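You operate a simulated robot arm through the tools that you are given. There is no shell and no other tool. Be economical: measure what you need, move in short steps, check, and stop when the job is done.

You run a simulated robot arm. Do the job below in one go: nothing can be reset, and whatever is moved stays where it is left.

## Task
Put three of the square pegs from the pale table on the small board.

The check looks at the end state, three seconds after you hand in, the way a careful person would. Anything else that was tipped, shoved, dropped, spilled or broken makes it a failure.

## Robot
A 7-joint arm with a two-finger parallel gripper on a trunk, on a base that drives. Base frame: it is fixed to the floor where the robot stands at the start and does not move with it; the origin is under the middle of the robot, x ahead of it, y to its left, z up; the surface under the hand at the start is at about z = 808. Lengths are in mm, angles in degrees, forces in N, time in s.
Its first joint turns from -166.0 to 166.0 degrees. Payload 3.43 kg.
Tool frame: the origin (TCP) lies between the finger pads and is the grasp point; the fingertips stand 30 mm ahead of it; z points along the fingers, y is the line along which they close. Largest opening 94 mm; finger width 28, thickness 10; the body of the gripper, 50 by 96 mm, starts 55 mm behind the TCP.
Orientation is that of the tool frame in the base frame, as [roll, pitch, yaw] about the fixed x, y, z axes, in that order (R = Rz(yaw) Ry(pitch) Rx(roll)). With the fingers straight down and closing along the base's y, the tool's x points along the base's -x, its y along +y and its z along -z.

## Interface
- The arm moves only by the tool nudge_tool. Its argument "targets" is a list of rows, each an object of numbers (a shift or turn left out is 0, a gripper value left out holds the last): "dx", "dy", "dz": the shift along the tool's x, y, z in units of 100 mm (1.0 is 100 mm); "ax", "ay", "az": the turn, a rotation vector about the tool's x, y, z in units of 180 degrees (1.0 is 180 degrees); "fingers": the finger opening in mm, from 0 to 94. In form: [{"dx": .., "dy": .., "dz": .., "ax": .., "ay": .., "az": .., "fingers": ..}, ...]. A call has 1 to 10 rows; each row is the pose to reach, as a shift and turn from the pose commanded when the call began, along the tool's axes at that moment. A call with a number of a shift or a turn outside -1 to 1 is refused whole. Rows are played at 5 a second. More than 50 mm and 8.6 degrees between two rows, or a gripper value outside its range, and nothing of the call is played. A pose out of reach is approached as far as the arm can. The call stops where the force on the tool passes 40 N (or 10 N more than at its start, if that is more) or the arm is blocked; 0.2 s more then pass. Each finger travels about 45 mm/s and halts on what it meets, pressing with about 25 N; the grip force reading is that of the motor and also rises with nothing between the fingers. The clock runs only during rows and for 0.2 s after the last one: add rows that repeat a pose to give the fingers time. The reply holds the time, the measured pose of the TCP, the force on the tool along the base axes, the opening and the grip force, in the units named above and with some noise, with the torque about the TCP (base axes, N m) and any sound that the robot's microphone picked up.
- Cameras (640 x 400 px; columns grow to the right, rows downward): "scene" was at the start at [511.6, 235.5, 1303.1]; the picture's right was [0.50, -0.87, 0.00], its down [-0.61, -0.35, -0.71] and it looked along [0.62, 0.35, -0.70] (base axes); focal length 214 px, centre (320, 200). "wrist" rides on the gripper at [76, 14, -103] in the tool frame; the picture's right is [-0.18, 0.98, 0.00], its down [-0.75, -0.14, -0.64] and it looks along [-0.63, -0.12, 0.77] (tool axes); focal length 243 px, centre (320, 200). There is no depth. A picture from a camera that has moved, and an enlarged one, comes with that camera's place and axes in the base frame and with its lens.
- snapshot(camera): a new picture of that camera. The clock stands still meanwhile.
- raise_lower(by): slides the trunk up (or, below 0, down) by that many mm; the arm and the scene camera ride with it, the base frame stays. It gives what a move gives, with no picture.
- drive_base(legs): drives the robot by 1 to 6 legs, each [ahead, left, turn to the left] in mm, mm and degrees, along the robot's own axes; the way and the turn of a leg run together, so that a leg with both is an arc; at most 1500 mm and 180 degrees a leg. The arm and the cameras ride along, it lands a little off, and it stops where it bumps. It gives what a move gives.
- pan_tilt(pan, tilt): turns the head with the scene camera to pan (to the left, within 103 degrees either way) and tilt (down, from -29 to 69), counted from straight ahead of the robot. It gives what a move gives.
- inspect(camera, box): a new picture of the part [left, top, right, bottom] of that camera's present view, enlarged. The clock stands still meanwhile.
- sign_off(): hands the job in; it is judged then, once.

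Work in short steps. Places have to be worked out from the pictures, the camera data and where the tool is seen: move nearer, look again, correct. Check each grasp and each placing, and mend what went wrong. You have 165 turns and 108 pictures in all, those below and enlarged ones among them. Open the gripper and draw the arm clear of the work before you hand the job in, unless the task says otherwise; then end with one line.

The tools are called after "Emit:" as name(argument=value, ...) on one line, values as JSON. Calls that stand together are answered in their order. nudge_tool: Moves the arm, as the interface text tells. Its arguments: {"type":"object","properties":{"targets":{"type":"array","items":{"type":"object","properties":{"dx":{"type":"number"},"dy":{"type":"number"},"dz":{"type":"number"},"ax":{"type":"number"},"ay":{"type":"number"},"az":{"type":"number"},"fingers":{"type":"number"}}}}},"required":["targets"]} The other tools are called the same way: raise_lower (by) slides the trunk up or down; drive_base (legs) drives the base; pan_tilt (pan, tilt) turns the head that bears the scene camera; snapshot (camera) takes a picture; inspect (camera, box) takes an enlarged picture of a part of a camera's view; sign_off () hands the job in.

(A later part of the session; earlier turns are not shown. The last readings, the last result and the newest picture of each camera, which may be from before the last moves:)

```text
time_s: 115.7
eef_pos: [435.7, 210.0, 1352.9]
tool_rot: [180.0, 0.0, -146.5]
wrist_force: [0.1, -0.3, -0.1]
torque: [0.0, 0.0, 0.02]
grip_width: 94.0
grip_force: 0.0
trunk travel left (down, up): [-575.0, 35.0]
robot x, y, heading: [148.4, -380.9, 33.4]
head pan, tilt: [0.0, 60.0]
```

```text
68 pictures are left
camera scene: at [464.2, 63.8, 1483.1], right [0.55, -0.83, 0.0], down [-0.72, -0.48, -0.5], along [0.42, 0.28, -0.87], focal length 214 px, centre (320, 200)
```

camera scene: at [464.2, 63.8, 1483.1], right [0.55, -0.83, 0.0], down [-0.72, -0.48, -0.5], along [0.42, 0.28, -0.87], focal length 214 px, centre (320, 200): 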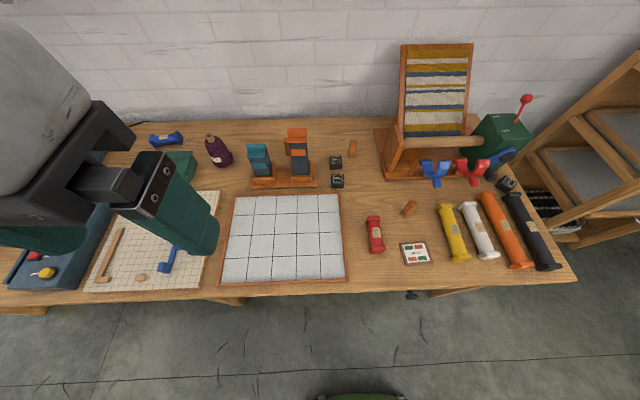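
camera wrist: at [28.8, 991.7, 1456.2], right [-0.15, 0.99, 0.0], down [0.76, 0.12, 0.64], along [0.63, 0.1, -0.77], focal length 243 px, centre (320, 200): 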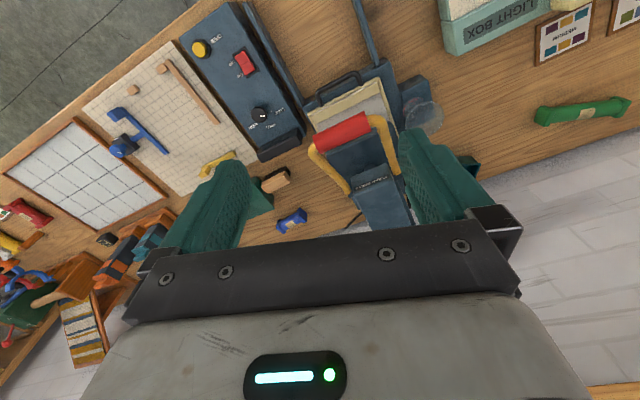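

The view is good and the base has room in front. I'll move left 100 and ahead 200.

Emit:
drive_base(legs=[[0, 110, 1], [200, 0, 0]])

Emit:
snapshot(camera="scene")

Emit:
snapshot(camera="wrist")

```text
time_s: 118.1
eef_pos: [528.9, 423.8, 1353.1]
tool_rot: [179.9, 0.0, -145.2]
wrist_force: [0.3, -0.4, 0.4]
torque: [0.02, 0.04, -0.02]
grip_width: 94.0
grip_force: 0.1
trunk travel left (down, up): [-575.0, 35.0]
robot x, y, heading: [254.9, -171.6, 34.9]
head pan, tilt: [0.0, 60.0]
```

```text
67 pictures are left
camera scene: at [559.6, 278.9, 1483.1], right [0.57, -0.82, 0.0], down [-0.71, -0.49, -0.5], along [0.41, 0.29, -0.87], focal length 214 px, centre (320, 200)
```

scene: 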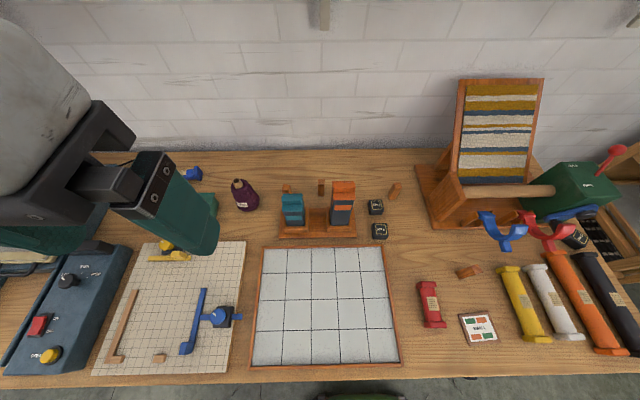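

```text
66 pictures are left
camera wrist: at [458.5, 392.3, 1456.2], right [-0.41, 0.91, 0.0], down [0.7, 0.31, 0.64], along [0.59, 0.26, -0.77], focal length 243 px, centre (320, 200)
```

wrist: 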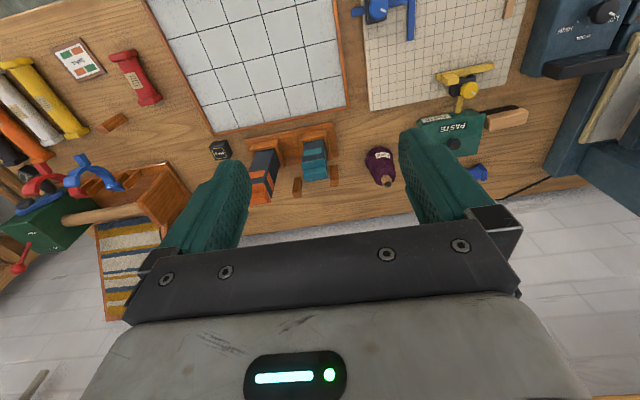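

I'll zoom in on the pegs and the board for accurate locations.

Emit:
inspect(camera="scene", box=[220, 150, 420, 275])

Emit:
inspect(camera="scene", box=[400, 240, 560, 340])

```text
3.20 times, centred on (320, 212) of scene
camera zoom: at [559.6, 278.9, 1483.1], right [0.57, -0.82, 0.0], down [-0.71, -0.49, -0.5], along [0.41, 0.29, -0.87], focal length 686 px, centre (320, 160)
```

zoom: 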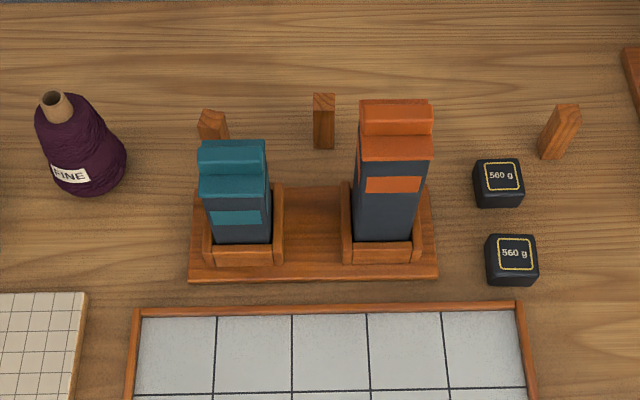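

```text
4.00 times, centred on (480, 290) of scene
camera zoom: at [559.6, 278.9, 1483.1], right [0.57, -0.82, 0.0], down [-0.71, -0.49, -0.5], along [0.41, 0.29, -0.87], focal length 858 px, centre (-320, -160)
```

zoom: 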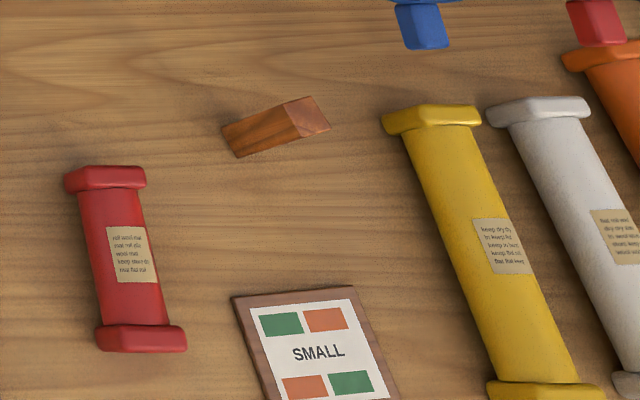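

Peg C's base is at about (911,5) with its top near z≈875, and the board centre is at about (793,-71). I'll lower the trunk to starting height and move the hand over peg C in batches, well above everything.

Emit:
raise_lower(by=-200)

Emit:
nudge_tool(targets=[{"dx": -0.04, "dy": -0.33}, {"dx": -0.08, "dy": -0.66}, {"dx": -0.12, "dy": -1.0}])

Emit:
nudge_tool(targets=[{"dx": -0.04, "dy": -0.33}, {"dx": -0.08, "dy": -0.66}, {"dx": -0.12, "dy": -1.0}])

Emit:
nudge_tool(targets=[{"dx": -0.04, "dy": -0.33}, {"dx": -0.08, "dy": -0.66}, {"dx": -0.12, "dy": -1.0}])

Emit:
nudge_tool(targets=[{"dx": -0.04, "dy": -0.33}, {"dx": -0.08, "dy": -0.66}, {"dx": -0.12, "dy": -1.0}])

Emit:
nudge_tool(targets=[{"dx": -0.04, "dy": -0.33}, {"dx": -0.08, "dy": -0.66}, {"dx": -0.12, "dy": -1.0}])

Emit:
snapshot(camera="wrist")

```text
time_s: 120.2
eef_pos: [528.5, 423.5, 1152.0]
tool_rot: [-180.0, 0.1, -145.2]
wrist_force: [-0.3, -0.1, -1.0]
torque: [0.01, 0.0, 0.05]
grip_width: 94.3
grip_force: 0.1
trunk travel left (down, up): [-375.0, 235.0]
robot x, y, heading: [255.9, -173.4, 34.8]
head pan, tilt: [0.0, 60.0]
```

```text
time_s: 121.0
eef_pos: [593.6, 350.0, 1149.8]
tool_rot: [-179.9, 0.1, -145.0]
wrist_force: [0.4, 8.3, -9.1]
torque: [-0.63, -0.58, -0.58]
grip_width: 94.0
grip_force: 0.0
trunk travel left (down, up): [-375.0, 235.0]
robot x, y, heading: [256.5, -173.4, 34.7]
head pan, tilt: [0.0, 60.0]
```

```text
time_s: 121.5
eef_pos: [606.9, 332.7, 1150.4]
tool_rot: [-180.0, 0.6, -143.7]
wrist_force: [1.0, 1.3, -2.2]
torque: [-0.07, 0.09, -0.02]
grip_width: 94.3
grip_force: 0.1
trunk travel left (down, up): [-375.0, 235.0]
robot x, y, heading: [254.4, -170.7, 35.0]
head pan, tilt: [0.0, 60.0]
stopped in row 2: the force on the tool passed its limit at 85 N (the readings are from after the stop); the commanded pose is now the measured one
```

```text
time_s: 121.8
eef_pos: [608.6, 330.5, 1150.6]
tool_rot: [180.0, 1.2, -142.5]
wrist_force: [-0.1, 0.4, -0.4]
torque: [-0.06, -0.01, -0.02]
grip_width: 94.1
grip_force: 0.0
trunk travel left (down, up): [-375.0, 235.0]
robot x, y, heading: [257.1, -172.8, 34.7]
head pan, tilt: [0.0, 60.0]
stopped in row 1: the force on the tool passed its limit at 72 N (the readings are from after the stop); the commanded pose is now the measured one
```

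```text
time_s: 122.0
eef_pos: [609.9, 328.8, 1150.3]
tool_rot: [179.9, 1.7, -141.1]
wrist_force: [-0.4, -0.2, 0.4]
torque: [-0.02, 0.0, -0.01]
grip_width: 93.9
grip_force: 0.1
trunk travel left (down, up): [-375.0, 235.0]
robot x, y, heading: [257.5, -174.1, 34.5]
head pan, tilt: [0.0, 60.0]
stopped in row 1: the force on the tool passed its limit at 68 N (the readings are from after the stop); the commanded pose is now the measured one
```

```text
time_s: 122.4
eef_pos: [609.9, 326.5, 1150.8]
tool_rot: [179.7, 2.4, -139.7]
wrist_force: [0.2, 0.8, 0.2]
torque: [-0.01, 0.0, 0.01]
grip_width: 94.1
grip_force: 0.1
trunk travel left (down, up): [-375.0, 235.0]
robot x, y, heading: [257.2, -174.7, 34.7]
head pan, tilt: [0.0, 60.0]
stopped in row 1: the force on the tool passed its limit at 68 N (the readings are from after the stop); the commanded pose is now the measured one
```

```text
63 pictures are left
camera wrist: at [540.7, 285.4, 1250.9], right [-0.5, 0.87, 0.01], down [0.65, 0.36, 0.67], along [0.58, 0.34, -0.74], focal length 243 px, centre (320, 200)
```

wrist: 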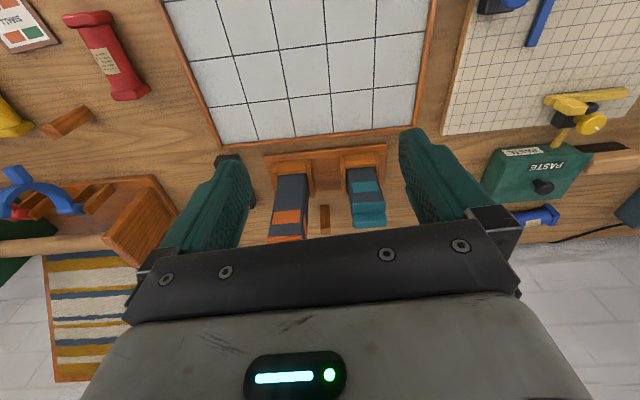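

The sideways move was blocked at about 70 N. The hand is next to the scene camera's head, 70 mm away, so I'll back off by reversing and look.

Emit:
nudge_tool(targets=[{"dy": 0.3}, {"dy": 0.6}, {"dy": 0.9}])

Emit:
snapshot(camera="scene")

```text
time_s: 123.2
eef_pos: [550.8, 395.8, 1151.5]
tool_rot: [179.7, 2.1, -139.7]
wrist_force: [0.3, 0.5, 0.0]
torque: [0.01, 0.0, 0.03]
grip_width: 94.1
grip_force: 0.0
trunk travel left (down, up): [-375.0, 235.0]
robot x, y, heading: [256.2, -174.6, 34.7]
head pan, tilt: [0.0, 60.0]
```

```text
62 pictures are left
camera scene: at [561.2, 278.1, 1283.1], right [0.57, -0.82, 0.0], down [-0.71, -0.49, -0.5], along [0.41, 0.28, -0.87], focal length 214 px, centre (320, 200)
```

scene: 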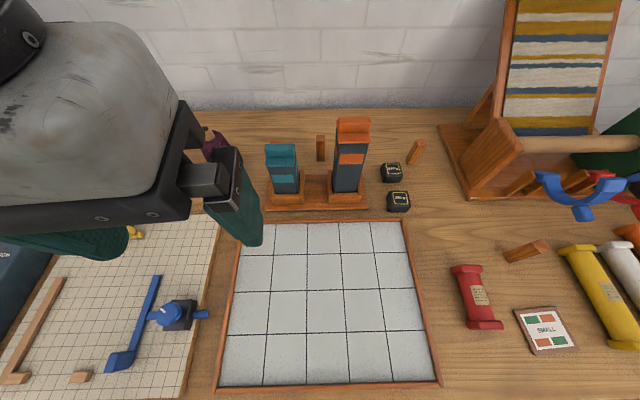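

The arm sits left of the camera head and can't cross it, so I'll keep the hand on the left and place it by driving the base. First I'll restore the tool's tilt and yaw and extend it 60 mm forward, then drive right.

Emit:
nudge_tool(targets=[{"dx": -0.3, "ay": 0.006, "az": 0.015}, {"dx": -0.6, "ay": 0.0117, "az": 0.0294}])

Emit:
drive_base(legs=[[0, -520, 0]])

Emit:
snapshot(camera="wrist")

Emit:
snapshot(camera="scene")

```text
time_s: 123.8
eef_pos: [584.1, 436.0, 1151.6]
tool_rot: [179.8, 0.2, -143.2]
wrist_force: [-1.1, 0.4, -0.4]
torque: [0.02, -0.02, -0.01]
grip_width: 94.2
grip_force: 0.1
trunk travel left (down, up): [-375.0, 235.0]
robot x, y, heading: [253.5, -169.9, 34.6]
head pan, tilt: [0.0, 60.0]
```

```text
time_s: 126.8
eef_pos: [881.9, 5.9, 1151.3]
tool_rot: [179.9, 0.1, -143.3]
wrist_force: [0.2, -0.7, -0.4]
torque: [0.0, 0.0, 0.01]
grip_width: 94.0
grip_force: 0.1
trunk travel left (down, up): [-375.0, 235.0]
robot x, y, heading: [552.7, -599.7, 34.6]
head pan, tilt: [0.0, 60.0]
```

```text
61 pictures are left
camera wrist: at [813.7, -28.9, 1253.4], right [-0.44, 0.9, 0.0], down [0.69, 0.34, 0.64], along [0.58, 0.28, -0.77], focal length 243 px, centre (320, 200)
```

wrist: 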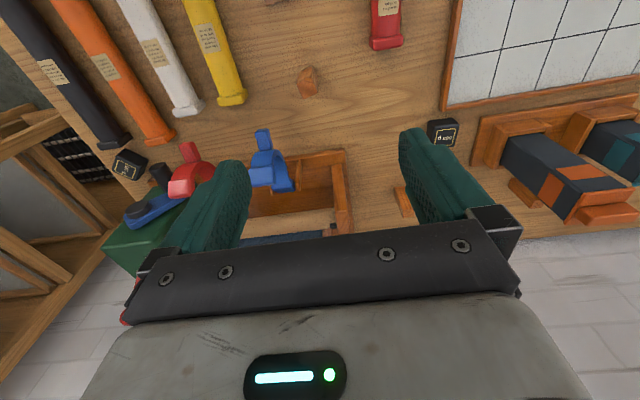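

```text
60 pictures are left
camera scene: at [858.9, -152.3, 1283.0], right [0.57, -0.82, 0.0], down [-0.71, -0.49, -0.5], along [0.41, 0.28, -0.87], focal length 214 px, centre (320, 200)
```

scene: 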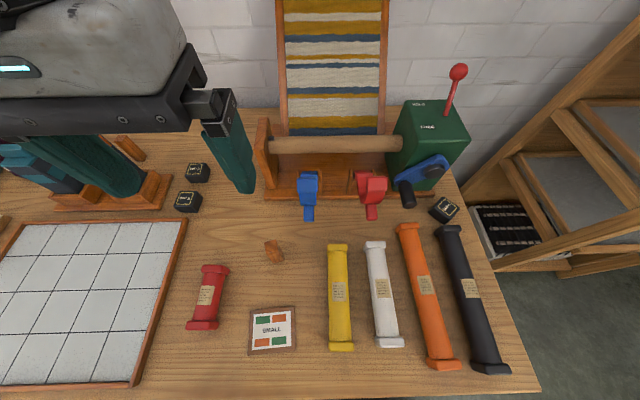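

Peg C is visible in both views. I'll zoom in to locate it and get its orientation.

Emit:
inspect(camera="wrist", box=[268, 50, 348, 100])

Emit:
inspect(camera="scene", box=[230, 220, 350, 370])

```text
8.00 times, centred on (308, 75) of wrist
camera zoom: at [813.7, -28.9, 1253.4], right [-0.44, 0.9, 0.0], down [0.69, 0.34, 0.64], along [0.58, 0.28, -0.77], focal length 1941 px, centre (416, 1200)
```

zoom: 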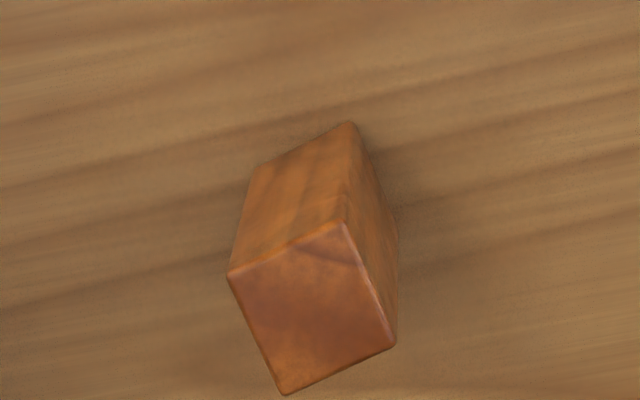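

```text
2.67 times, centred on (290, 295) of scene
camera zoom: at [858.9, -152.3, 1283.0], right [0.57, -0.82, 0.0], down [-0.71, -0.49, -0.5], along [0.41, 0.28, -0.87], focal length 572 px, centre (400, -53)
```

zoom: 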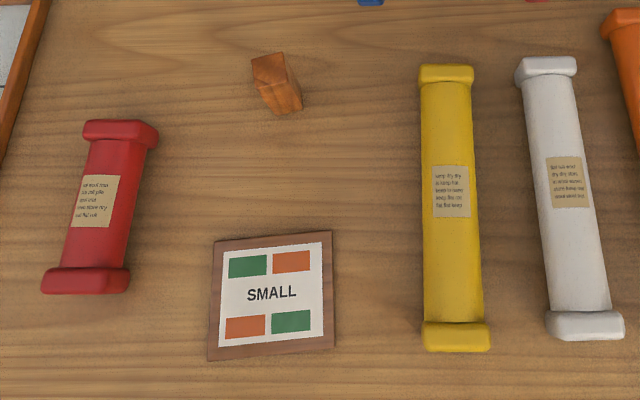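

Peg C's centre is at about (912,-1), 22.5 mm square, with edges at about 49.8° and 139.8°. The plaque centre is at about (800,-84), 85×71 mm, with its long axis at about 129°. I'll align above C and descend partway.

Emit:
nudge_tool(targets=[{"dx": -0.1, "dy": -0.12, "dz": 0.3, "az": -0.037, "fingers": 60}, {"dx": -0.2, "dy": -0.24, "dz": 0.65, "az": -0.073, "fingers": 60}, {"dx": -0.2, "dy": -0.24, "dz": 1.0, "az": -0.073, "fingers": 60}, {"dx": -0.2, "dy": -0.24, "dz": 1.0, "az": -0.073, "fingers": 60}])

Emit:
snapshot(camera="wrist")

Emit:
snapshot(camera="scene")

```text
time_s: 127.8
eef_pos: [913.6, -3.0, 1050.4]
tool_rot: [179.9, 0.2, -130.1]
wrist_force: [-0.8, 0.1, 0.2]
torque: [0.0, 0.03, -0.02]
grip_width: 59.8
grip_force: 0.0
trunk travel left (down, up): [-375.0, 235.0]
robot x, y, heading: [550.0, -603.2, 34.6]
head pan, tilt: [0.0, 60.0]
```

```text
57 pictures are left
camera wrist: at [853.9, -51.4, 1153.3], right [-0.63, 0.77, 0.0], down [0.59, 0.48, 0.64], along [0.5, 0.41, -0.77], focal length 243 px, centre (320, 200)
```

wrist: 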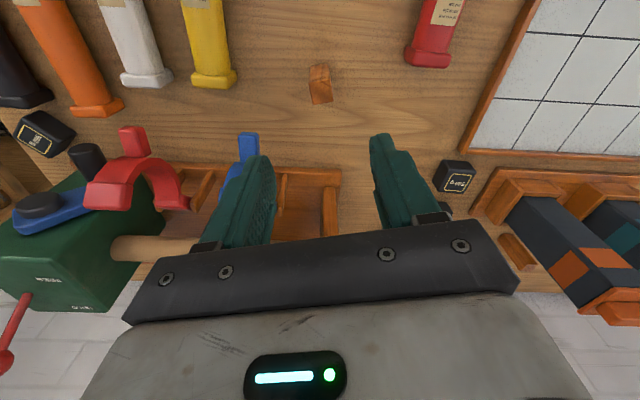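

```text
56 pictures are left
camera scene: at [858.9, -152.3, 1283.0], right [0.57, -0.82, 0.0], down [-0.71, -0.49, -0.5], along [0.41, 0.28, -0.87], focal length 214 px, centre (320, 200)
```

scene: 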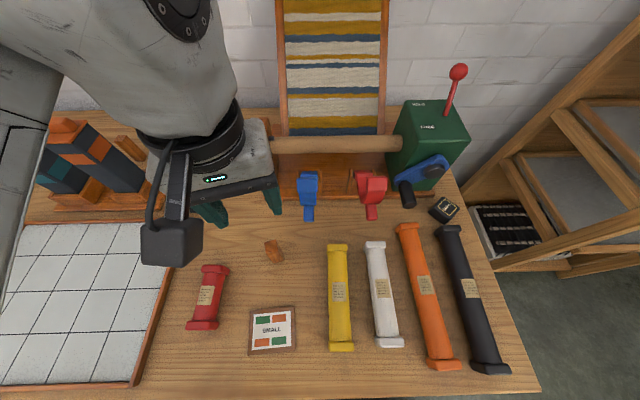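

I'll zoom in on the wrist view to check the alignment before descending.

Emit:
inspect(camera="wrist", box=[280, 60, 360, 110])

```text
8.00 times, centred on (320, 85) of wrist
camera zoom: at [853.9, -51.4, 1153.3], right [-0.63, 0.77, 0.0], down [0.59, 0.48, 0.64], along [0.5, 0.41, -0.77], focal length 1941 px, centre (320, 1120)
```

zoom: 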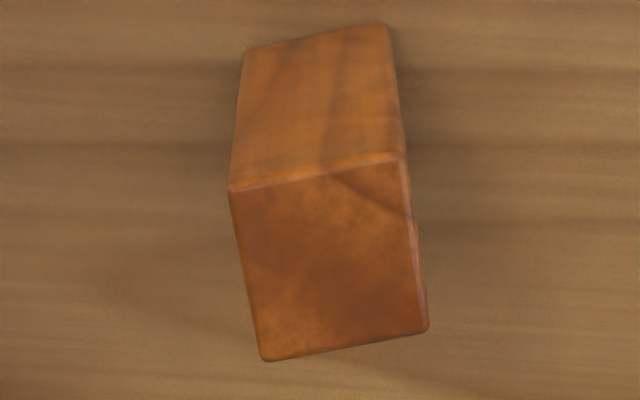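

The tool is centred and aligned on the peg, whose top is at z≈888. I'll descend to TCP z≈858 and close.

Emit:
nudge_tool(targets=[{"dz": 0.35}, {"dz": 0.7}, {"dz": 1.0}])

Emit:
nudge_tool(targets=[{"dz": 0.3}, {"dz": 0.6}, {"dz": 0.92}, {"dz": 0.92}])

Emit:
snapshot(camera="wrist")

```text
time_s: 128.6
eef_pos: [912.8, -2.8, 950.5]
tool_rot: [179.9, 0.3, -130.1]
wrist_force: [0.1, 0.8, 0.2]
torque: [0.0, 0.01, -0.01]
grip_width: 60.0
grip_force: 0.1
trunk travel left (down, up): [-375.0, 235.0]
robot x, y, heading: [553.1, -601.4, 34.5]
head pan, tilt: [0.0, 60.0]
```

```text
time_s: 129.6
eef_pos: [913.9, -3.0, 860.1]
tool_rot: [179.9, 0.2, -130.2]
wrist_force: [-0.5, 0.0, 1.1]
torque: [0.01, -0.01, 0.01]
grip_width: 59.9
grip_force: 0.0
trunk travel left (down, up): [-375.0, 235.0]
robot x, y, heading: [549.0, -601.0, 34.4]
head pan, tilt: [0.0, 60.0]
```

```text
54 pictures are left
camera wrist: at [854.1, -50.7, 963.2], right [-0.63, 0.77, 0.0], down [0.59, 0.48, 0.64], along [0.5, 0.41, -0.77], focal length 243 px, centre (320, 200)
```

wrist: 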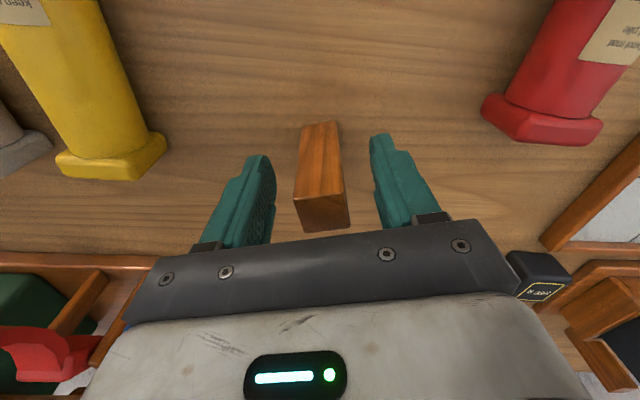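

The peg is between the fingers, so I'll close.

Emit:
nudge_tool(targets=[{"fingers": 15}, {"fingers": 15}, {"fingers": 15}, {"fingers": 15}, {"fingers": 15}])

Emit:
nudge_tool(targets=[{"dz": -0.15}, {"dz": -0.3}, {"dz": -0.5}, {"dz": -0.5}])

Emit:
snapshot(camera="wrist")

```text
time_s: 130.8
eef_pos: [913.2, -2.3, 861.4]
tool_rot: [179.9, 0.3, -130.2]
wrist_force: [0.0, 0.2, 0.3]
torque: [0.02, 0.0, 0.0]
grip_width: 27.1
grip_force: 24.3
trunk travel left (down, up): [-375.0, 235.0]
robot x, y, heading: [553.9, -603.4, 34.7]
head pan, tilt: [0.0, 60.0]
```

```text
time_s: 131.8
eef_pos: [913.4, -2.2, 909.3]
tool_rot: [180.0, 0.2, -130.3]
wrist_force: [-0.3, 0.4, 0.2]
torque: [0.02, 0.01, 0.01]
grip_width: 27.4
grip_force: 25.0
trunk travel left (down, up): [-375.0, 235.0]
robot x, y, heading: [552.9, -602.6, 34.5]
head pan, tilt: [0.0, 60.0]
```

```text
53 pictures are left
camera wrist: at [853.7, -50.4, 1012.1], right [-0.63, 0.77, 0.0], down [0.59, 0.48, 0.64], along [0.5, 0.41, -0.77], focal length 243 px, centre (320, 200)
```

wrist: 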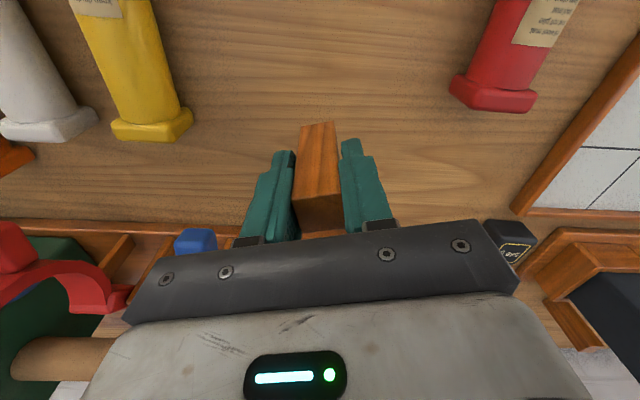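

Peg C is held and lifted. Next I'll raise a little more and drive the base back about 120 and right 27 to bring it over the plaque, keeping the arm clear of the head.

Emit:
nudge_tool(targets=[{"dz": -0.2, "az": 0.028}, {"dz": -0.4, "az": 0.057}])

Emit:
drive_base(legs=[[-120, -27, 0]])

Emit:
snapshot(camera="wrist")

Emit:
snapshot(camera="scene")

```text
time_s: 132.4
eef_pos: [913.9, -3.4, 949.0]
tool_rot: [179.9, 0.2, -140.4]
wrist_force: [0.5, -1.2, 0.3]
torque: [0.0, 0.0, 0.01]
grip_width: 27.2
grip_force: 25.3
trunk travel left (down, up): [-375.0, 235.0]
robot x, y, heading: [550.7, -599.5, 34.4]
head pan, tilt: [0.0, 60.0]
```

```text
time_s: 133.7
eef_pos: [829.2, -92.1, 947.6]
tool_rot: [179.9, 0.1, -140.4]
wrist_force: [0.3, 0.0, 0.2]
torque: [0.0, 0.0, 0.0]
grip_width: 27.4
grip_force: 25.3
trunk travel left (down, up): [-375.0, 235.0]
robot x, y, heading: [469.2, -689.5, 34.6]
head pan, tilt: [0.0, 60.0]
```

```text
52 pictures are left
camera wrist: at [761.5, -130.1, 1051.4], right [-0.48, 0.87, 0.0], down [0.67, 0.37, 0.64], along [0.56, 0.31, -0.77], focal length 243 px, centre (320, 200)
```

wrist: 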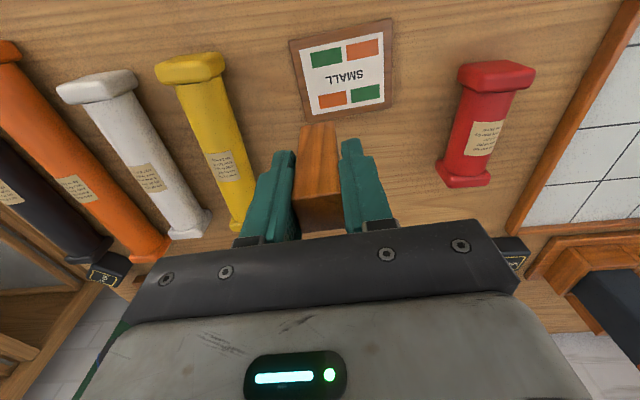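

```text
51 pictures are left
camera scene: at [773.9, -243.3, 1283.0], right [0.57, -0.82, 0.0], down [-0.71, -0.49, -0.5], along [0.41, 0.28, -0.87], focal length 214 px, centre (320, 200)
```

scene: 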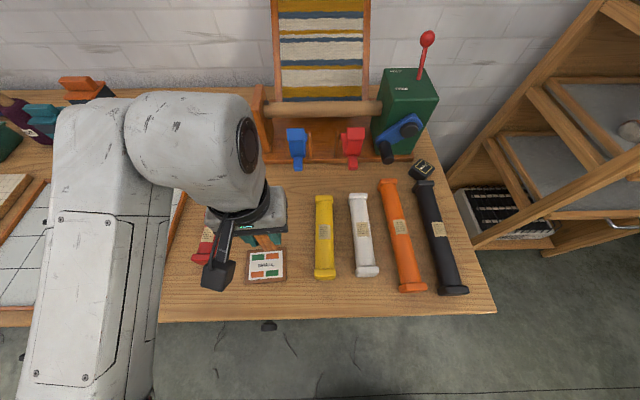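

It landed where I wanted. I'll check the plaque's position from the wrist camera.

Emit:
inspect(camera="wrist", box=[272, 5, 432, 105])

Emit:
inspect(camera="scene", box=[190, 220, 310, 295])

```text
4.00 times, centred on (352, 55) of wrist
camera zoom: at [761.5, -130.1, 1051.4], right [-0.48, 0.87, 0.0], down [0.67, 0.37, 0.64], along [0.56, 0.31, -0.77], focal length 970 px, centre (192, 780)
```

zoom: 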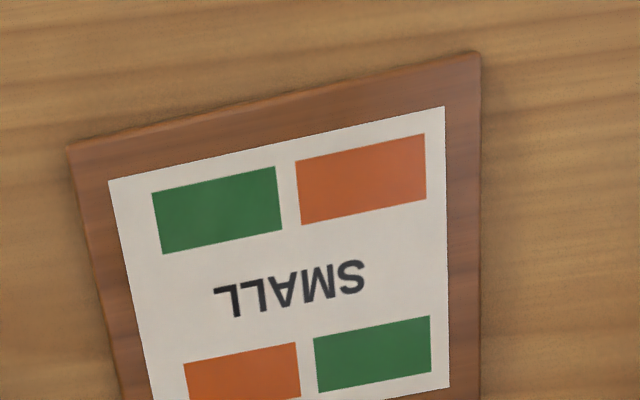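

```text
5.33 times, centred on (250, 258) of scene
camera zoom: at [773.9, -243.3, 1283.0], right [0.57, -0.82, 0.0], down [-0.71, -0.49, -0.5], along [0.41, 0.28, -0.87], focal length 1144 px, centre (693, -107)
```

zoom: 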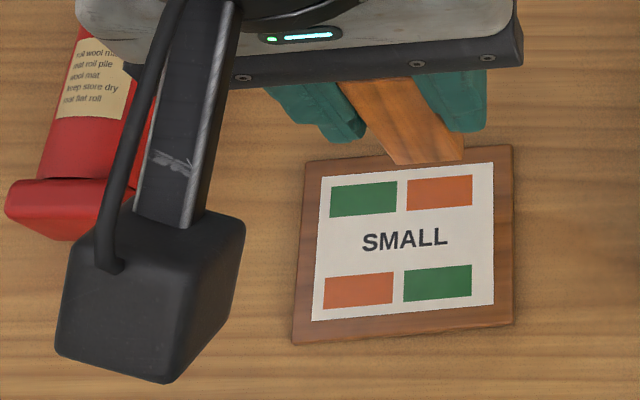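

The plaque's position agrees to within a millimetre. I'll descend 65 mm, then go down in small steps until contact.

Emit:
nudge_tool(targets=[{"dz": 0.25}, {"dz": 0.5}, {"dz": 0.65}, {"dz": 0.65}])

Emit:
nudge_tool(targets=[{"dz": 0.03}, {"dz": 0.06}, {"dz": 0.08}, {"dz": 0.08}])

Emit:
inspect(camera="scene", box=[190, 220, 310, 295])

```text
time_s: 134.7
eef_pos: [827.5, -90.2, 882.9]
tool_rot: [179.9, 0.2, -140.4]
wrist_force: [0.0, -0.3, -0.1]
torque: [0.02, -0.03, 0.03]
grip_width: 27.5
grip_force: 24.9
trunk travel left (down, up): [-375.0, 235.0]
robot x, y, heading: [465.9, -694.2, 34.6]
head pan, tilt: [0.0, 60.0]
```

```text
time_s: 135.7
eef_pos: [828.9, -92.3, 874.5]
tool_rot: [180.0, 0.1, -140.4]
wrist_force: [1.1, -0.5, -0.1]
torque: [-0.01, -0.01, 0.03]
grip_width: 27.3
grip_force: 24.7
trunk travel left (down, up): [-375.0, 235.0]
robot x, y, heading: [468.9, -693.3, 34.4]
head pan, tilt: [0.0, 60.0]
```

```text
5.33 times, centred on (250, 258) of scene
camera zoom: at [773.8, -243.4, 1283.0], right [0.57, -0.82, 0.0], down [-0.71, -0.49, -0.5], along [0.41, 0.28, -0.87], focal length 1144 px, centre (693, -107)
```

zoom: 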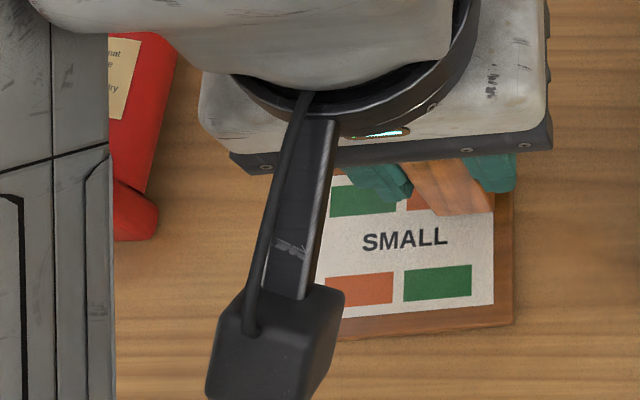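

No contact yet, so I'll continue in small steps.

Emit:
nudge_tool(targets=[{"dz": 0.015}, {"dz": 0.03}, {"dz": 0.03}])

Emit:
nudge_tool(targets=[{"dz": 0.01}, {"dz": 0.02}, {"dz": 0.02}])

Emit:
snapshot(camera="wrist")

```text
time_s: 136.5
eef_pos: [829.2, -92.4, 871.8]
tool_rot: [179.9, 0.1, -140.3]
wrist_force: [0.0, 0.5, -0.7]
torque: [-0.01, -0.01, 0.04]
grip_width: 27.3
grip_force: 25.1
trunk travel left (down, up): [-375.0, 235.0]
robot x, y, heading: [464.3, -693.6, 34.3]
head pan, tilt: [0.0, 60.0]
```

```text
time_s: 137.3
eef_pos: [829.9, -92.0, 869.8]
tool_rot: [179.9, 0.1, -140.4]
wrist_force: [-0.5, 0.3, -0.3]
torque: [0.0, -0.05, 0.01]
grip_width: 27.7
grip_force: 24.7
trunk travel left (down, up): [-375.0, 235.0]
robot x, y, heading: [466.4, -692.6, 34.8]
head pan, tilt: [0.0, 60.0]
```

```text
47 pictures are left
camera wrist: at [761.8, -130.2, 973.5], right [-0.48, 0.87, 0.0], down [0.67, 0.37, 0.64], along [0.56, 0.31, -0.77], focal length 243 px, centre (320, 200)
```

wrist: 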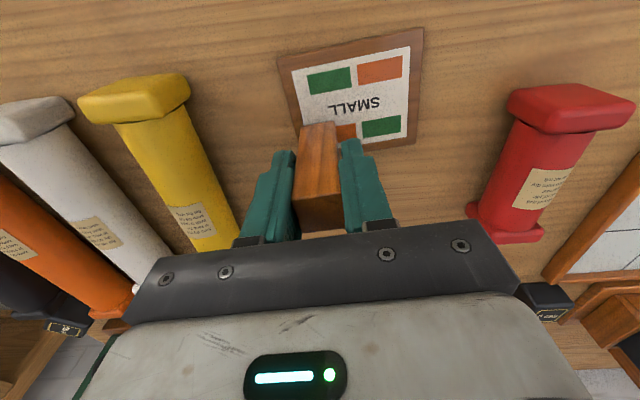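

Still no contact, so I'll step further down.

Emit:
nudge_tool(targets=[{"dz": 0.01}, {"dz": 0.02}, {"dz": 0.02}])

Emit:
nudge_tool(targets=[{"dz": 0.01}, {"dz": 0.02}, {"dz": 0.02}])

```text
time_s: 138.1
eef_pos: [828.0, -92.3, 868.3]
tool_rot: [179.9, 0.1, -140.4]
wrist_force: [-0.1, -0.1, 0.1]
torque: [0.04, 0.01, 0.0]
grip_width: 27.6
grip_force: 24.4
trunk travel left (down, up): [-375.0, 235.0]
robot x, y, heading: [464.6, -694.7, 34.5]
head pan, tilt: [0.0, 60.0]
```

```text
time_s: 138.9
eef_pos: [828.7, -92.6, 866.2]
tool_rot: [179.9, 0.2, -140.5]
wrist_force: [0.8, -0.8, 0.1]
torque: [0.0, -0.03, 0.01]
grip_width: 27.3
grip_force: 24.8
trunk travel left (down, up): [-375.0, 235.0]
robot x, y, heading: [468.9, -694.6, 34.5]
head pan, tilt: [0.0, 60.0]
```

Emit:
nudge_tool(targets=[{"dz": 0.005}, {"dz": 0.01}, {"dz": 0.01}])

Emit:
nudge_tool(targets=[{"dz": 0.005}, {"dz": 0.01}, {"dz": 0.01}])

Emit:
inspect(camera="wrist", box=[260, 20, 440, 132])

```text
time_s: 139.7
eef_pos: [828.5, -92.7, 865.6]
tool_rot: [179.9, 0.2, -140.4]
wrist_force: [-1.5, -0.2, 11.2]
torque: [0.0, 0.09, 0.03]
grip_width: 27.3
grip_force: 25.0
trunk travel left (down, up): [-375.0, 235.0]
robot x, y, heading: [467.5, -691.7, 34.6]
head pan, tilt: [0.0, 60.0]
```

```text
time_s: 140.5
eef_pos: [828.6, -91.6, 866.1]
tool_rot: [179.8, 0.4, -140.3]
wrist_force: [-0.2, 0.9, 26.2]
torque: [0.05, 0.02, 0.01]
grip_width: 27.5
grip_force: 24.6
trunk travel left (down, up): [-375.0, 235.0]
robot x, y, heading: [466.9, -694.6, 34.6]
head pan, tilt: [0.0, 60.0]
```

```text
3.56 times, centred on (350, 76) of wrist
camera zoom: at [761.4, -130.3, 968.4], right [-0.48, 0.87, 0.0], down [0.67, 0.37, 0.65], along [0.56, 0.32, -0.76], focal length 863 px, centre (213, 641)
```

zoom: 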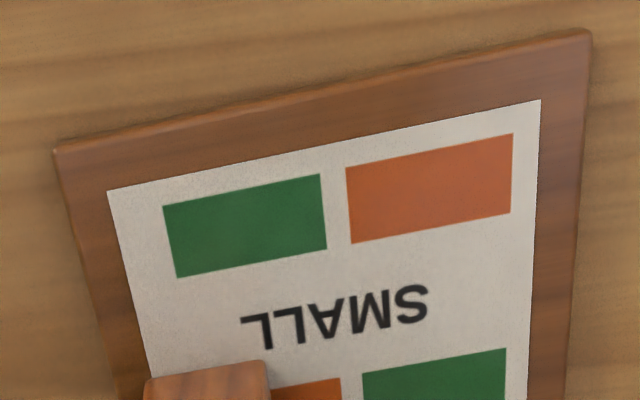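

Contact is made at TCP≈866. I'll relieve 1.5 mm, open and draw straight up.

Emit:
nudge_tool(targets=[{"dz": -0.015}, {"dz": -0.015, "fingers": 35}, {"dz": -0.015, "fingers": 45}, {"dz": -0.015, "fingers": 45}, {"dz": -0.015, "fingers": 45}])

Emit:
nudge_tool(targets=[{"dz": -0.3}, {"dz": -0.6}, {"dz": -1.0}, {"dz": -1.0}])

Emit:
snapshot(camera="wrist")

```text
time_s: 141.7
eef_pos: [828.8, -92.2, 865.6]
tool_rot: [179.9, 0.2, -140.4]
wrist_force: [-0.7, 0.2, 0.0]
torque: [0.02, 0.0, -0.01]
grip_width: 45.0
grip_force: 0.0
trunk travel left (down, up): [-375.0, 235.0]
robot x, y, heading: [468.5, -693.2, 34.6]
head pan, tilt: [0.0, 60.0]
```

```text
time_s: 142.7
eef_pos: [830.0, -92.1, 966.0]
tool_rot: [179.9, 0.1, -140.3]
wrist_force: [0.3, -0.6, 0.0]
torque: [0.0, -0.01, -0.01]
grip_width: 45.3
grip_force: 0.1
trunk travel left (down, up): [-375.0, 235.0]
robot x, y, heading: [466.4, -688.9, 34.6]
head pan, tilt: [0.0, 60.0]
```

```text
45 pictures are left
camera wrist: at [762.4, -130.0, 1069.2], right [-0.48, 0.87, 0.0], down [0.67, 0.37, 0.64], along [0.56, 0.31, -0.77], focal length 243 px, centre (320, 200)
```

wrist: 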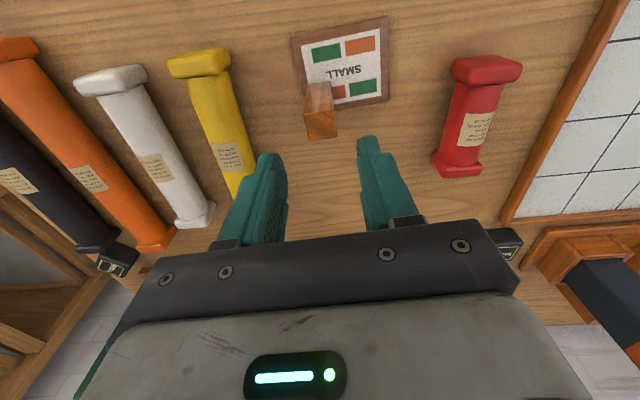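

The first peg stands on the plaque. For peg B I'll raise the hand and shift it left and forward relative to the robot, then reposition the base with a turned heading so the arm stays left of the head.

Emit:
nudge_tool(targets=[{"dz": -0.45}, {"dz": -0.9}])

Emit:
nudge_tool(targets=[{"dy": 0.3, "dz": -0.25, "dx": -0.05}, {"dy": 0.65, "dz": -0.5, "dx": -0.1}, {"dy": 1.0, "dz": -0.8, "dx": -0.15}])

Emit:
nudge_tool(targets=[{"dy": 0.33, "dx": -0.05}, {"dy": 0.66, "dx": -0.1}, {"dy": 1.0, "dx": -0.15}])

Emit:
nudge_tool(targets=[{"dy": 0.33, "dx": -0.05}, {"dy": 0.66, "dx": -0.1}, {"dy": 0.85, "dx": -0.15}])

Emit:
drive_base(legs=[[0, 470, 0], [0, 0, -39], [0, 84, 0]])

Emit:
snapshot(camera="scene")

Emit:
snapshot(camera="wrist")

```text
time_s: 143.3
eef_pos: [829.2, -92.6, 1055.9]
tool_rot: [180.0, 0.2, -140.4]
wrist_force: [0.0, -0.2, 0.4]
torque: [-0.01, -0.04, -0.01]
grip_width: 45.1
grip_force: 0.1
trunk travel left (down, up): [-375.0, 235.0]
robot x, y, heading: [467.6, -690.8, 34.6]
head pan, tilt: [0.0, 60.0]
```

```text
time_s: 144.1
eef_pos: [771.6, -7.4, 1114.8]
tool_rot: [-177.2, -0.1, -139.6]
wrist_force: [-0.3, 0.7, 0.1]
torque: [0.02, 0.0, 0.04]
grip_width: 44.8
grip_force: 0.1
trunk travel left (down, up): [-375.0, 235.0]
robot x, y, heading: [469.2, -694.9, 34.7]
head pan, tilt: [0.0, 60.0]
```

```text
time_s: 145.1
eef_pos: [677.6, 74.3, 1097.6]
tool_rot: [-175.5, -0.2, -135.6]
wrist_force: [0.0, 0.0, 1.2]
torque: [0.02, 0.02, -0.02]
grip_width: 45.0
grip_force: 0.1
trunk travel left (down, up): [-375.0, 235.0]
robot x, y, heading: [467.6, -689.9, 34.8]
head pan, tilt: [0.0, 60.0]
stopped in row 3: the arm was blocked; the commanded pose is now the measured one
```

```text
time_s: 145.9
eef_pos: [533.6, 111.0, 1028.7]
tool_rot: [-170.2, -2.1, -126.8]
wrist_force: [-0.2, -0.1, 0.5]
torque: [0.0, 0.0, -0.03]
grip_width: 45.1
grip_force: 0.1
trunk travel left (down, up): [-375.0, 235.0]
robot x, y, heading: [468.2, -694.6, 34.7]
head pan, tilt: [0.0, 60.0]
stopped in row 3: the arm was blocked; the commanded pose is now the measured one
```

```text
time_s: 151.2
eef_pos: [763.3, 360.7, 1028.0]
tool_rot: [-170.1, -2.1, -165.3]
wrist_force: [-0.6, -0.9, -0.1]
torque: [0.02, 0.01, 0.02]
grip_width: 44.9
grip_force: 0.0
trunk travel left (down, up): [-375.0, 235.0]
robot x, y, heading: [211.8, -225.7, -4.0]
head pan, tilt: [0.0, 60.0]
```

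```text
44 pictures are left
camera scene: at [728.8, -65.8, 1283.1], right [-0.07, -1.0, 0.0], down [-0.86, 0.06, -0.5], along [0.5, -0.03, -0.87], focal length 214 px, centre (320, 200)
```

scene: 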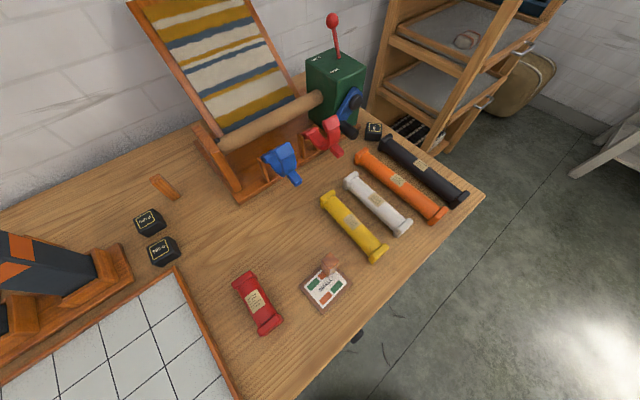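

```text
43 pictures are left
camera wrist: at [686.0, 373.8, 1130.4], right [-0.07, 0.98, -0.18], down [0.76, 0.17, 0.63], along [0.65, -0.09, -0.76], focal length 243 px, centre (320, 200)
```

wrist: 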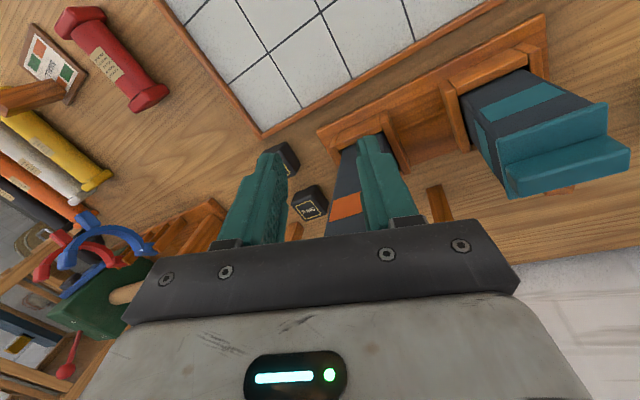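

The arm behaved oddly (blocked, with the tool tilted 10° and sagging), and the hand is now low near the towers. I'll lift straight up with the trunk first.

Emit:
raise_lower(by=200)

Emit:
pan_tilt(pan=40, tilt=60)

Emit:
snapshot(camera="scene")

Emit:
snapshot(camera="wrist")

```text
time_s: 153.4
eef_pos: [762.9, 363.1, 1227.7]
tool_rot: [-170.0, -2.1, -165.2]
wrist_force: [0.8, 0.1, 1.3]
torque: [0.02, -0.01, -0.02]
grip_width: 44.9
grip_force: 0.0
trunk travel left (down, up): [-575.0, 35.0]
robot x, y, heading: [213.1, -226.0, -4.0]
head pan, tilt: [0.0, 60.0]
```

```text
time_s: 154.4
eef_pos: [763.2, 360.7, 1228.2]
tool_rot: [-170.1, -2.1, -165.2]
wrist_force: [0.3, -0.3, -1.2]
torque: [-0.02, -0.01, 0.02]
grip_width: 45.1
grip_force: 0.1
trunk travel left (down, up): [-575.0, 35.0]
robot x, y, heading: [209.0, -225.3, -3.8]
head pan, tilt: [40.0, 60.0]
```

```text
42 pictures are left
camera scene: at [716.3, -21.9, 1483.0], right [0.59, -0.81, 0.0], down [-0.7, -0.51, -0.5], along [0.4, 0.29, -0.87], focal length 214 px, centre (320, 200)
```

scene: 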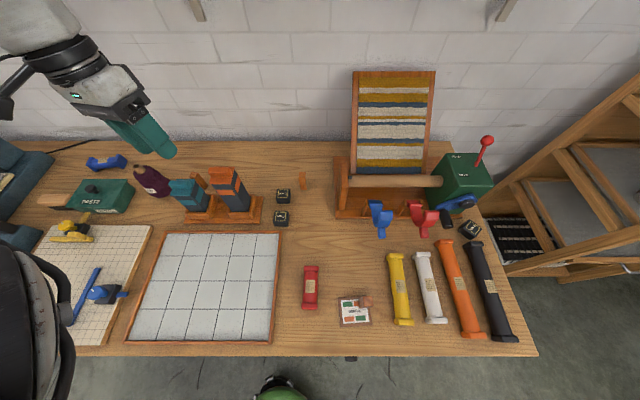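

```text
41 pictures are left
camera wrist: at [685.8, 374.0, 1330.0], right [-0.07, 0.98, -0.18], down [0.76, 0.17, 0.63], along [0.65, -0.09, -0.76], focal length 243 px, centre (320, 200)
```

wrist: 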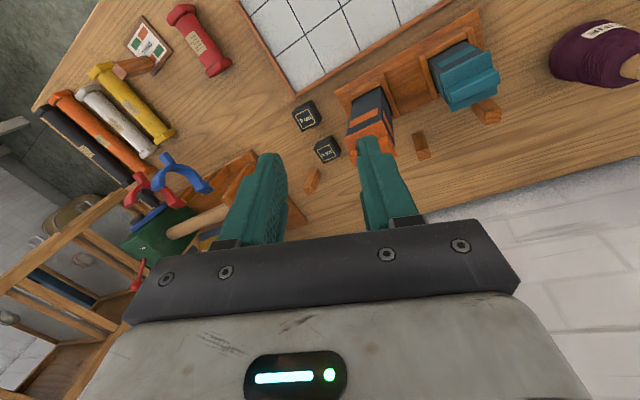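

Everything is still upright. The arm reaches less when the hand is high relative to the trunk, so a raised trunk and low hand are better. I'll straighten the tool, move the base ahead 95, and take a zoomed look at peg B.

Emit:
nudge_tool(targets=[{"ax": -0.028, "ay": -0.006}, {"ax": -0.055, "ay": -0.0117}, {"ax": -0.055, "ay": -0.0117}])

Emit:
drive_base(legs=[[95, 0, 0]])

Emit:
snapshot(camera="scene")

Emit:
snapshot(camera="wrist")

```text
time_s: 155.2
eef_pos: [764.2, 362.1, 1229.1]
tool_rot: [180.0, -0.1, -165.1]
wrist_force: [0.3, -0.3, -0.5]
torque: [0.01, -0.03, 0.02]
grip_width: 45.0
grip_force: 0.1
trunk travel left (down, up): [-575.0, 35.0]
robot x, y, heading: [208.3, -227.6, -4.1]
head pan, tilt: [40.0, 60.0]
```

```text
time_s: 156.4
eef_pos: [860.9, 353.1, 1227.5]
tool_rot: [180.0, 0.0, -165.2]
wrist_force: [0.4, 0.4, 0.3]
torque: [-0.02, -0.02, 0.0]
grip_width: 45.1
grip_force: 0.1
trunk travel left (down, up): [-575.0, 35.0]
robot x, y, heading: [306.3, -234.8, -3.9]
head pan, tilt: [40.0, 60.0]
```

```text
40 pictures are left
camera scene: at [812.5, -29.1, 1483.0], right [0.59, -0.81, 0.0], down [-0.7, -0.51, -0.5], along [0.4, 0.29, -0.87], focal length 214 px, centre (320, 200)
```

scene: 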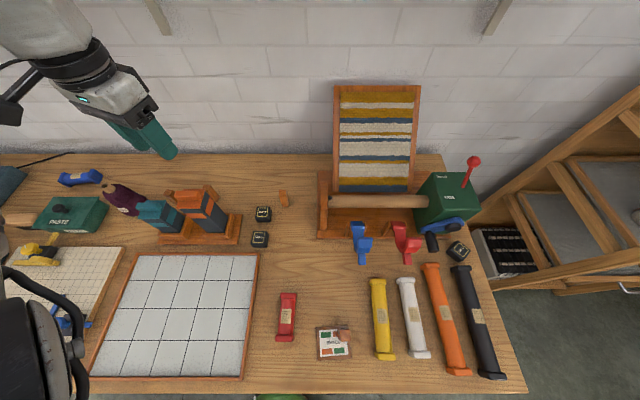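

```text
39 pictures are left
camera wrist: at [783.7, 348.9, 1331.5], right [-0.07, 1.0, 0.0], down [0.76, 0.06, 0.64], along [0.64, 0.05, -0.77], focal length 243 px, centre (320, 200)
```

wrist: 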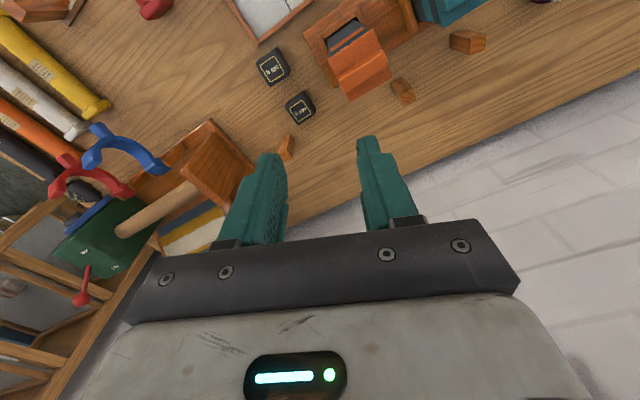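

Emit:
inspect(camera="wrist", box=[240, 120, 320, 170])

Emit:
inspect(camera="scene", box=[140, 170, 300, 270])

```text
8.00 times, centred on (280, 145) of wrist
camera zoom: at [783.7, 348.9, 1331.5], right [-0.07, 1.0, 0.0], down [0.76, 0.06, 0.64], along [0.64, 0.05, -0.77], focal length 1941 px, centre (640, 640)
```

zoom: 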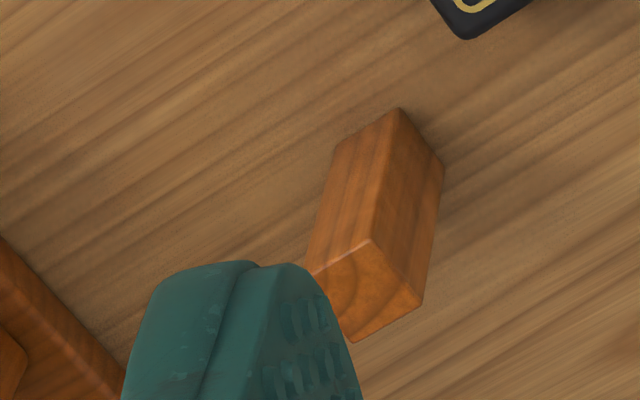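

```text
4.00 times, centred on (220, 220) of scene
camera zoom: at [812.5, -29.1, 1483.0], right [0.59, -0.81, 0.0], down [-0.7, -0.51, -0.5], along [0.4, 0.29, -0.87], focal length 858 px, centre (720, 120)
```

zoom: 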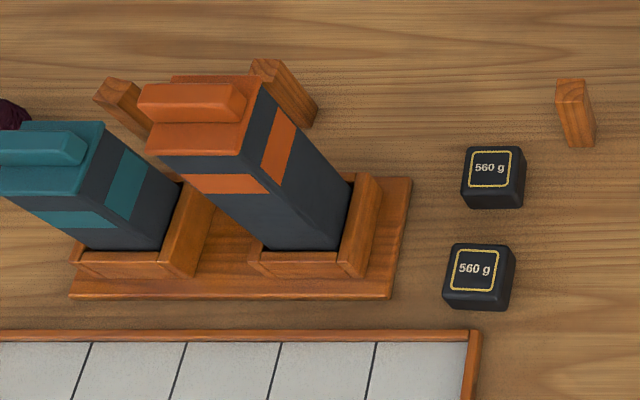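

Peg B is at about (1041.5, 295), edges at 37.6°/127.6°, top at z≈888. I'll lower a bit, rotate to yaw -142.4, then move over it.

Emit:
nudge_tool(targets=[{"dz": 0.27, "az": -0.042, "fingers": 60}, {"dz": 0.54, "az": -0.084}, {"dz": 0.8, "az": -0.1267}, {"dz": 0.8, "az": -0.1267}])

Emit:
nudge_tool(targets=[{"dx": -0.18, "dy": -0.26}, {"dx": -0.36, "dy": -0.52}, {"dx": -0.54, "dy": -0.78}])

Emit:
nudge_tool(targets=[{"dx": -0.18, "dy": -0.26}, {"dx": -0.36, "dy": -0.52}, {"dx": -0.54, "dy": -0.78}, {"dx": -0.54, "dy": -0.78}])

Emit:
snapshot(camera="wrist")

```text
time_s: 157.4
eef_pos: [860.1, 353.9, 1149.0]
tool_rot: [-180.0, 0.0, -142.3]
wrist_force: [0.0, -0.4, 0.0]
torque: [0.0, -0.03, 0.02]
grip_width: 60.0
grip_force: 0.1
trunk travel left (down, up): [-575.0, 35.0]
robot x, y, heading: [303.3, -229.4, -4.0]
head pan, tilt: [40.0, 60.0]
```

```text
time_s: 158.2
eef_pos: [948.5, 324.8, 1146.8]
tool_rot: [180.0, -0.1, -142.4]
wrist_force: [0.3, 0.4, 0.5]
torque: [-0.02, -0.01, 0.01]
grip_width: 59.9
grip_force: 0.1
trunk travel left (down, up): [-575.0, 35.0]
robot x, y, heading: [305.8, -232.7, -4.0]
head pan, tilt: [40.0, 60.0]
```

```text
time_s: 159.2
eef_pos: [1041.3, 297.2, 1147.6]
tool_rot: [180.0, 0.0, -142.2]
wrist_force: [-0.5, -0.5, -0.1]
torque: [0.02, -0.01, 0.04]
grip_width: 59.7
grip_force: 0.1
trunk travel left (down, up): [-575.0, 35.0]
robot x, y, heading: [305.1, -233.0, -4.1]
head pan, tilt: [40.0, 60.0]
```

```text
36 pictures are left
camera wrist: at [971.8, 262.1, 1250.5], right [-0.45, 0.89, 0.0], down [0.68, 0.35, 0.64], along [0.57, 0.29, -0.77], focal length 243 px, centre (320, 200)
```

wrist: 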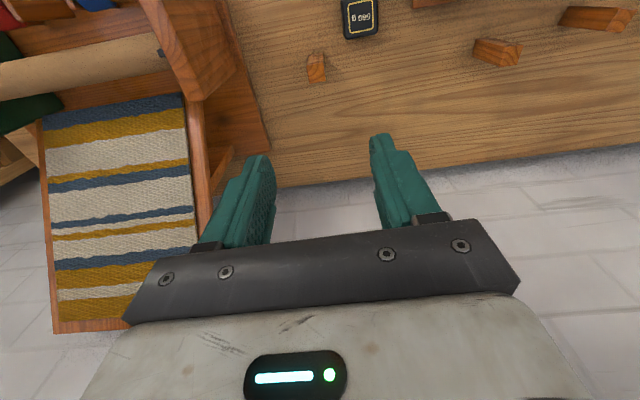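

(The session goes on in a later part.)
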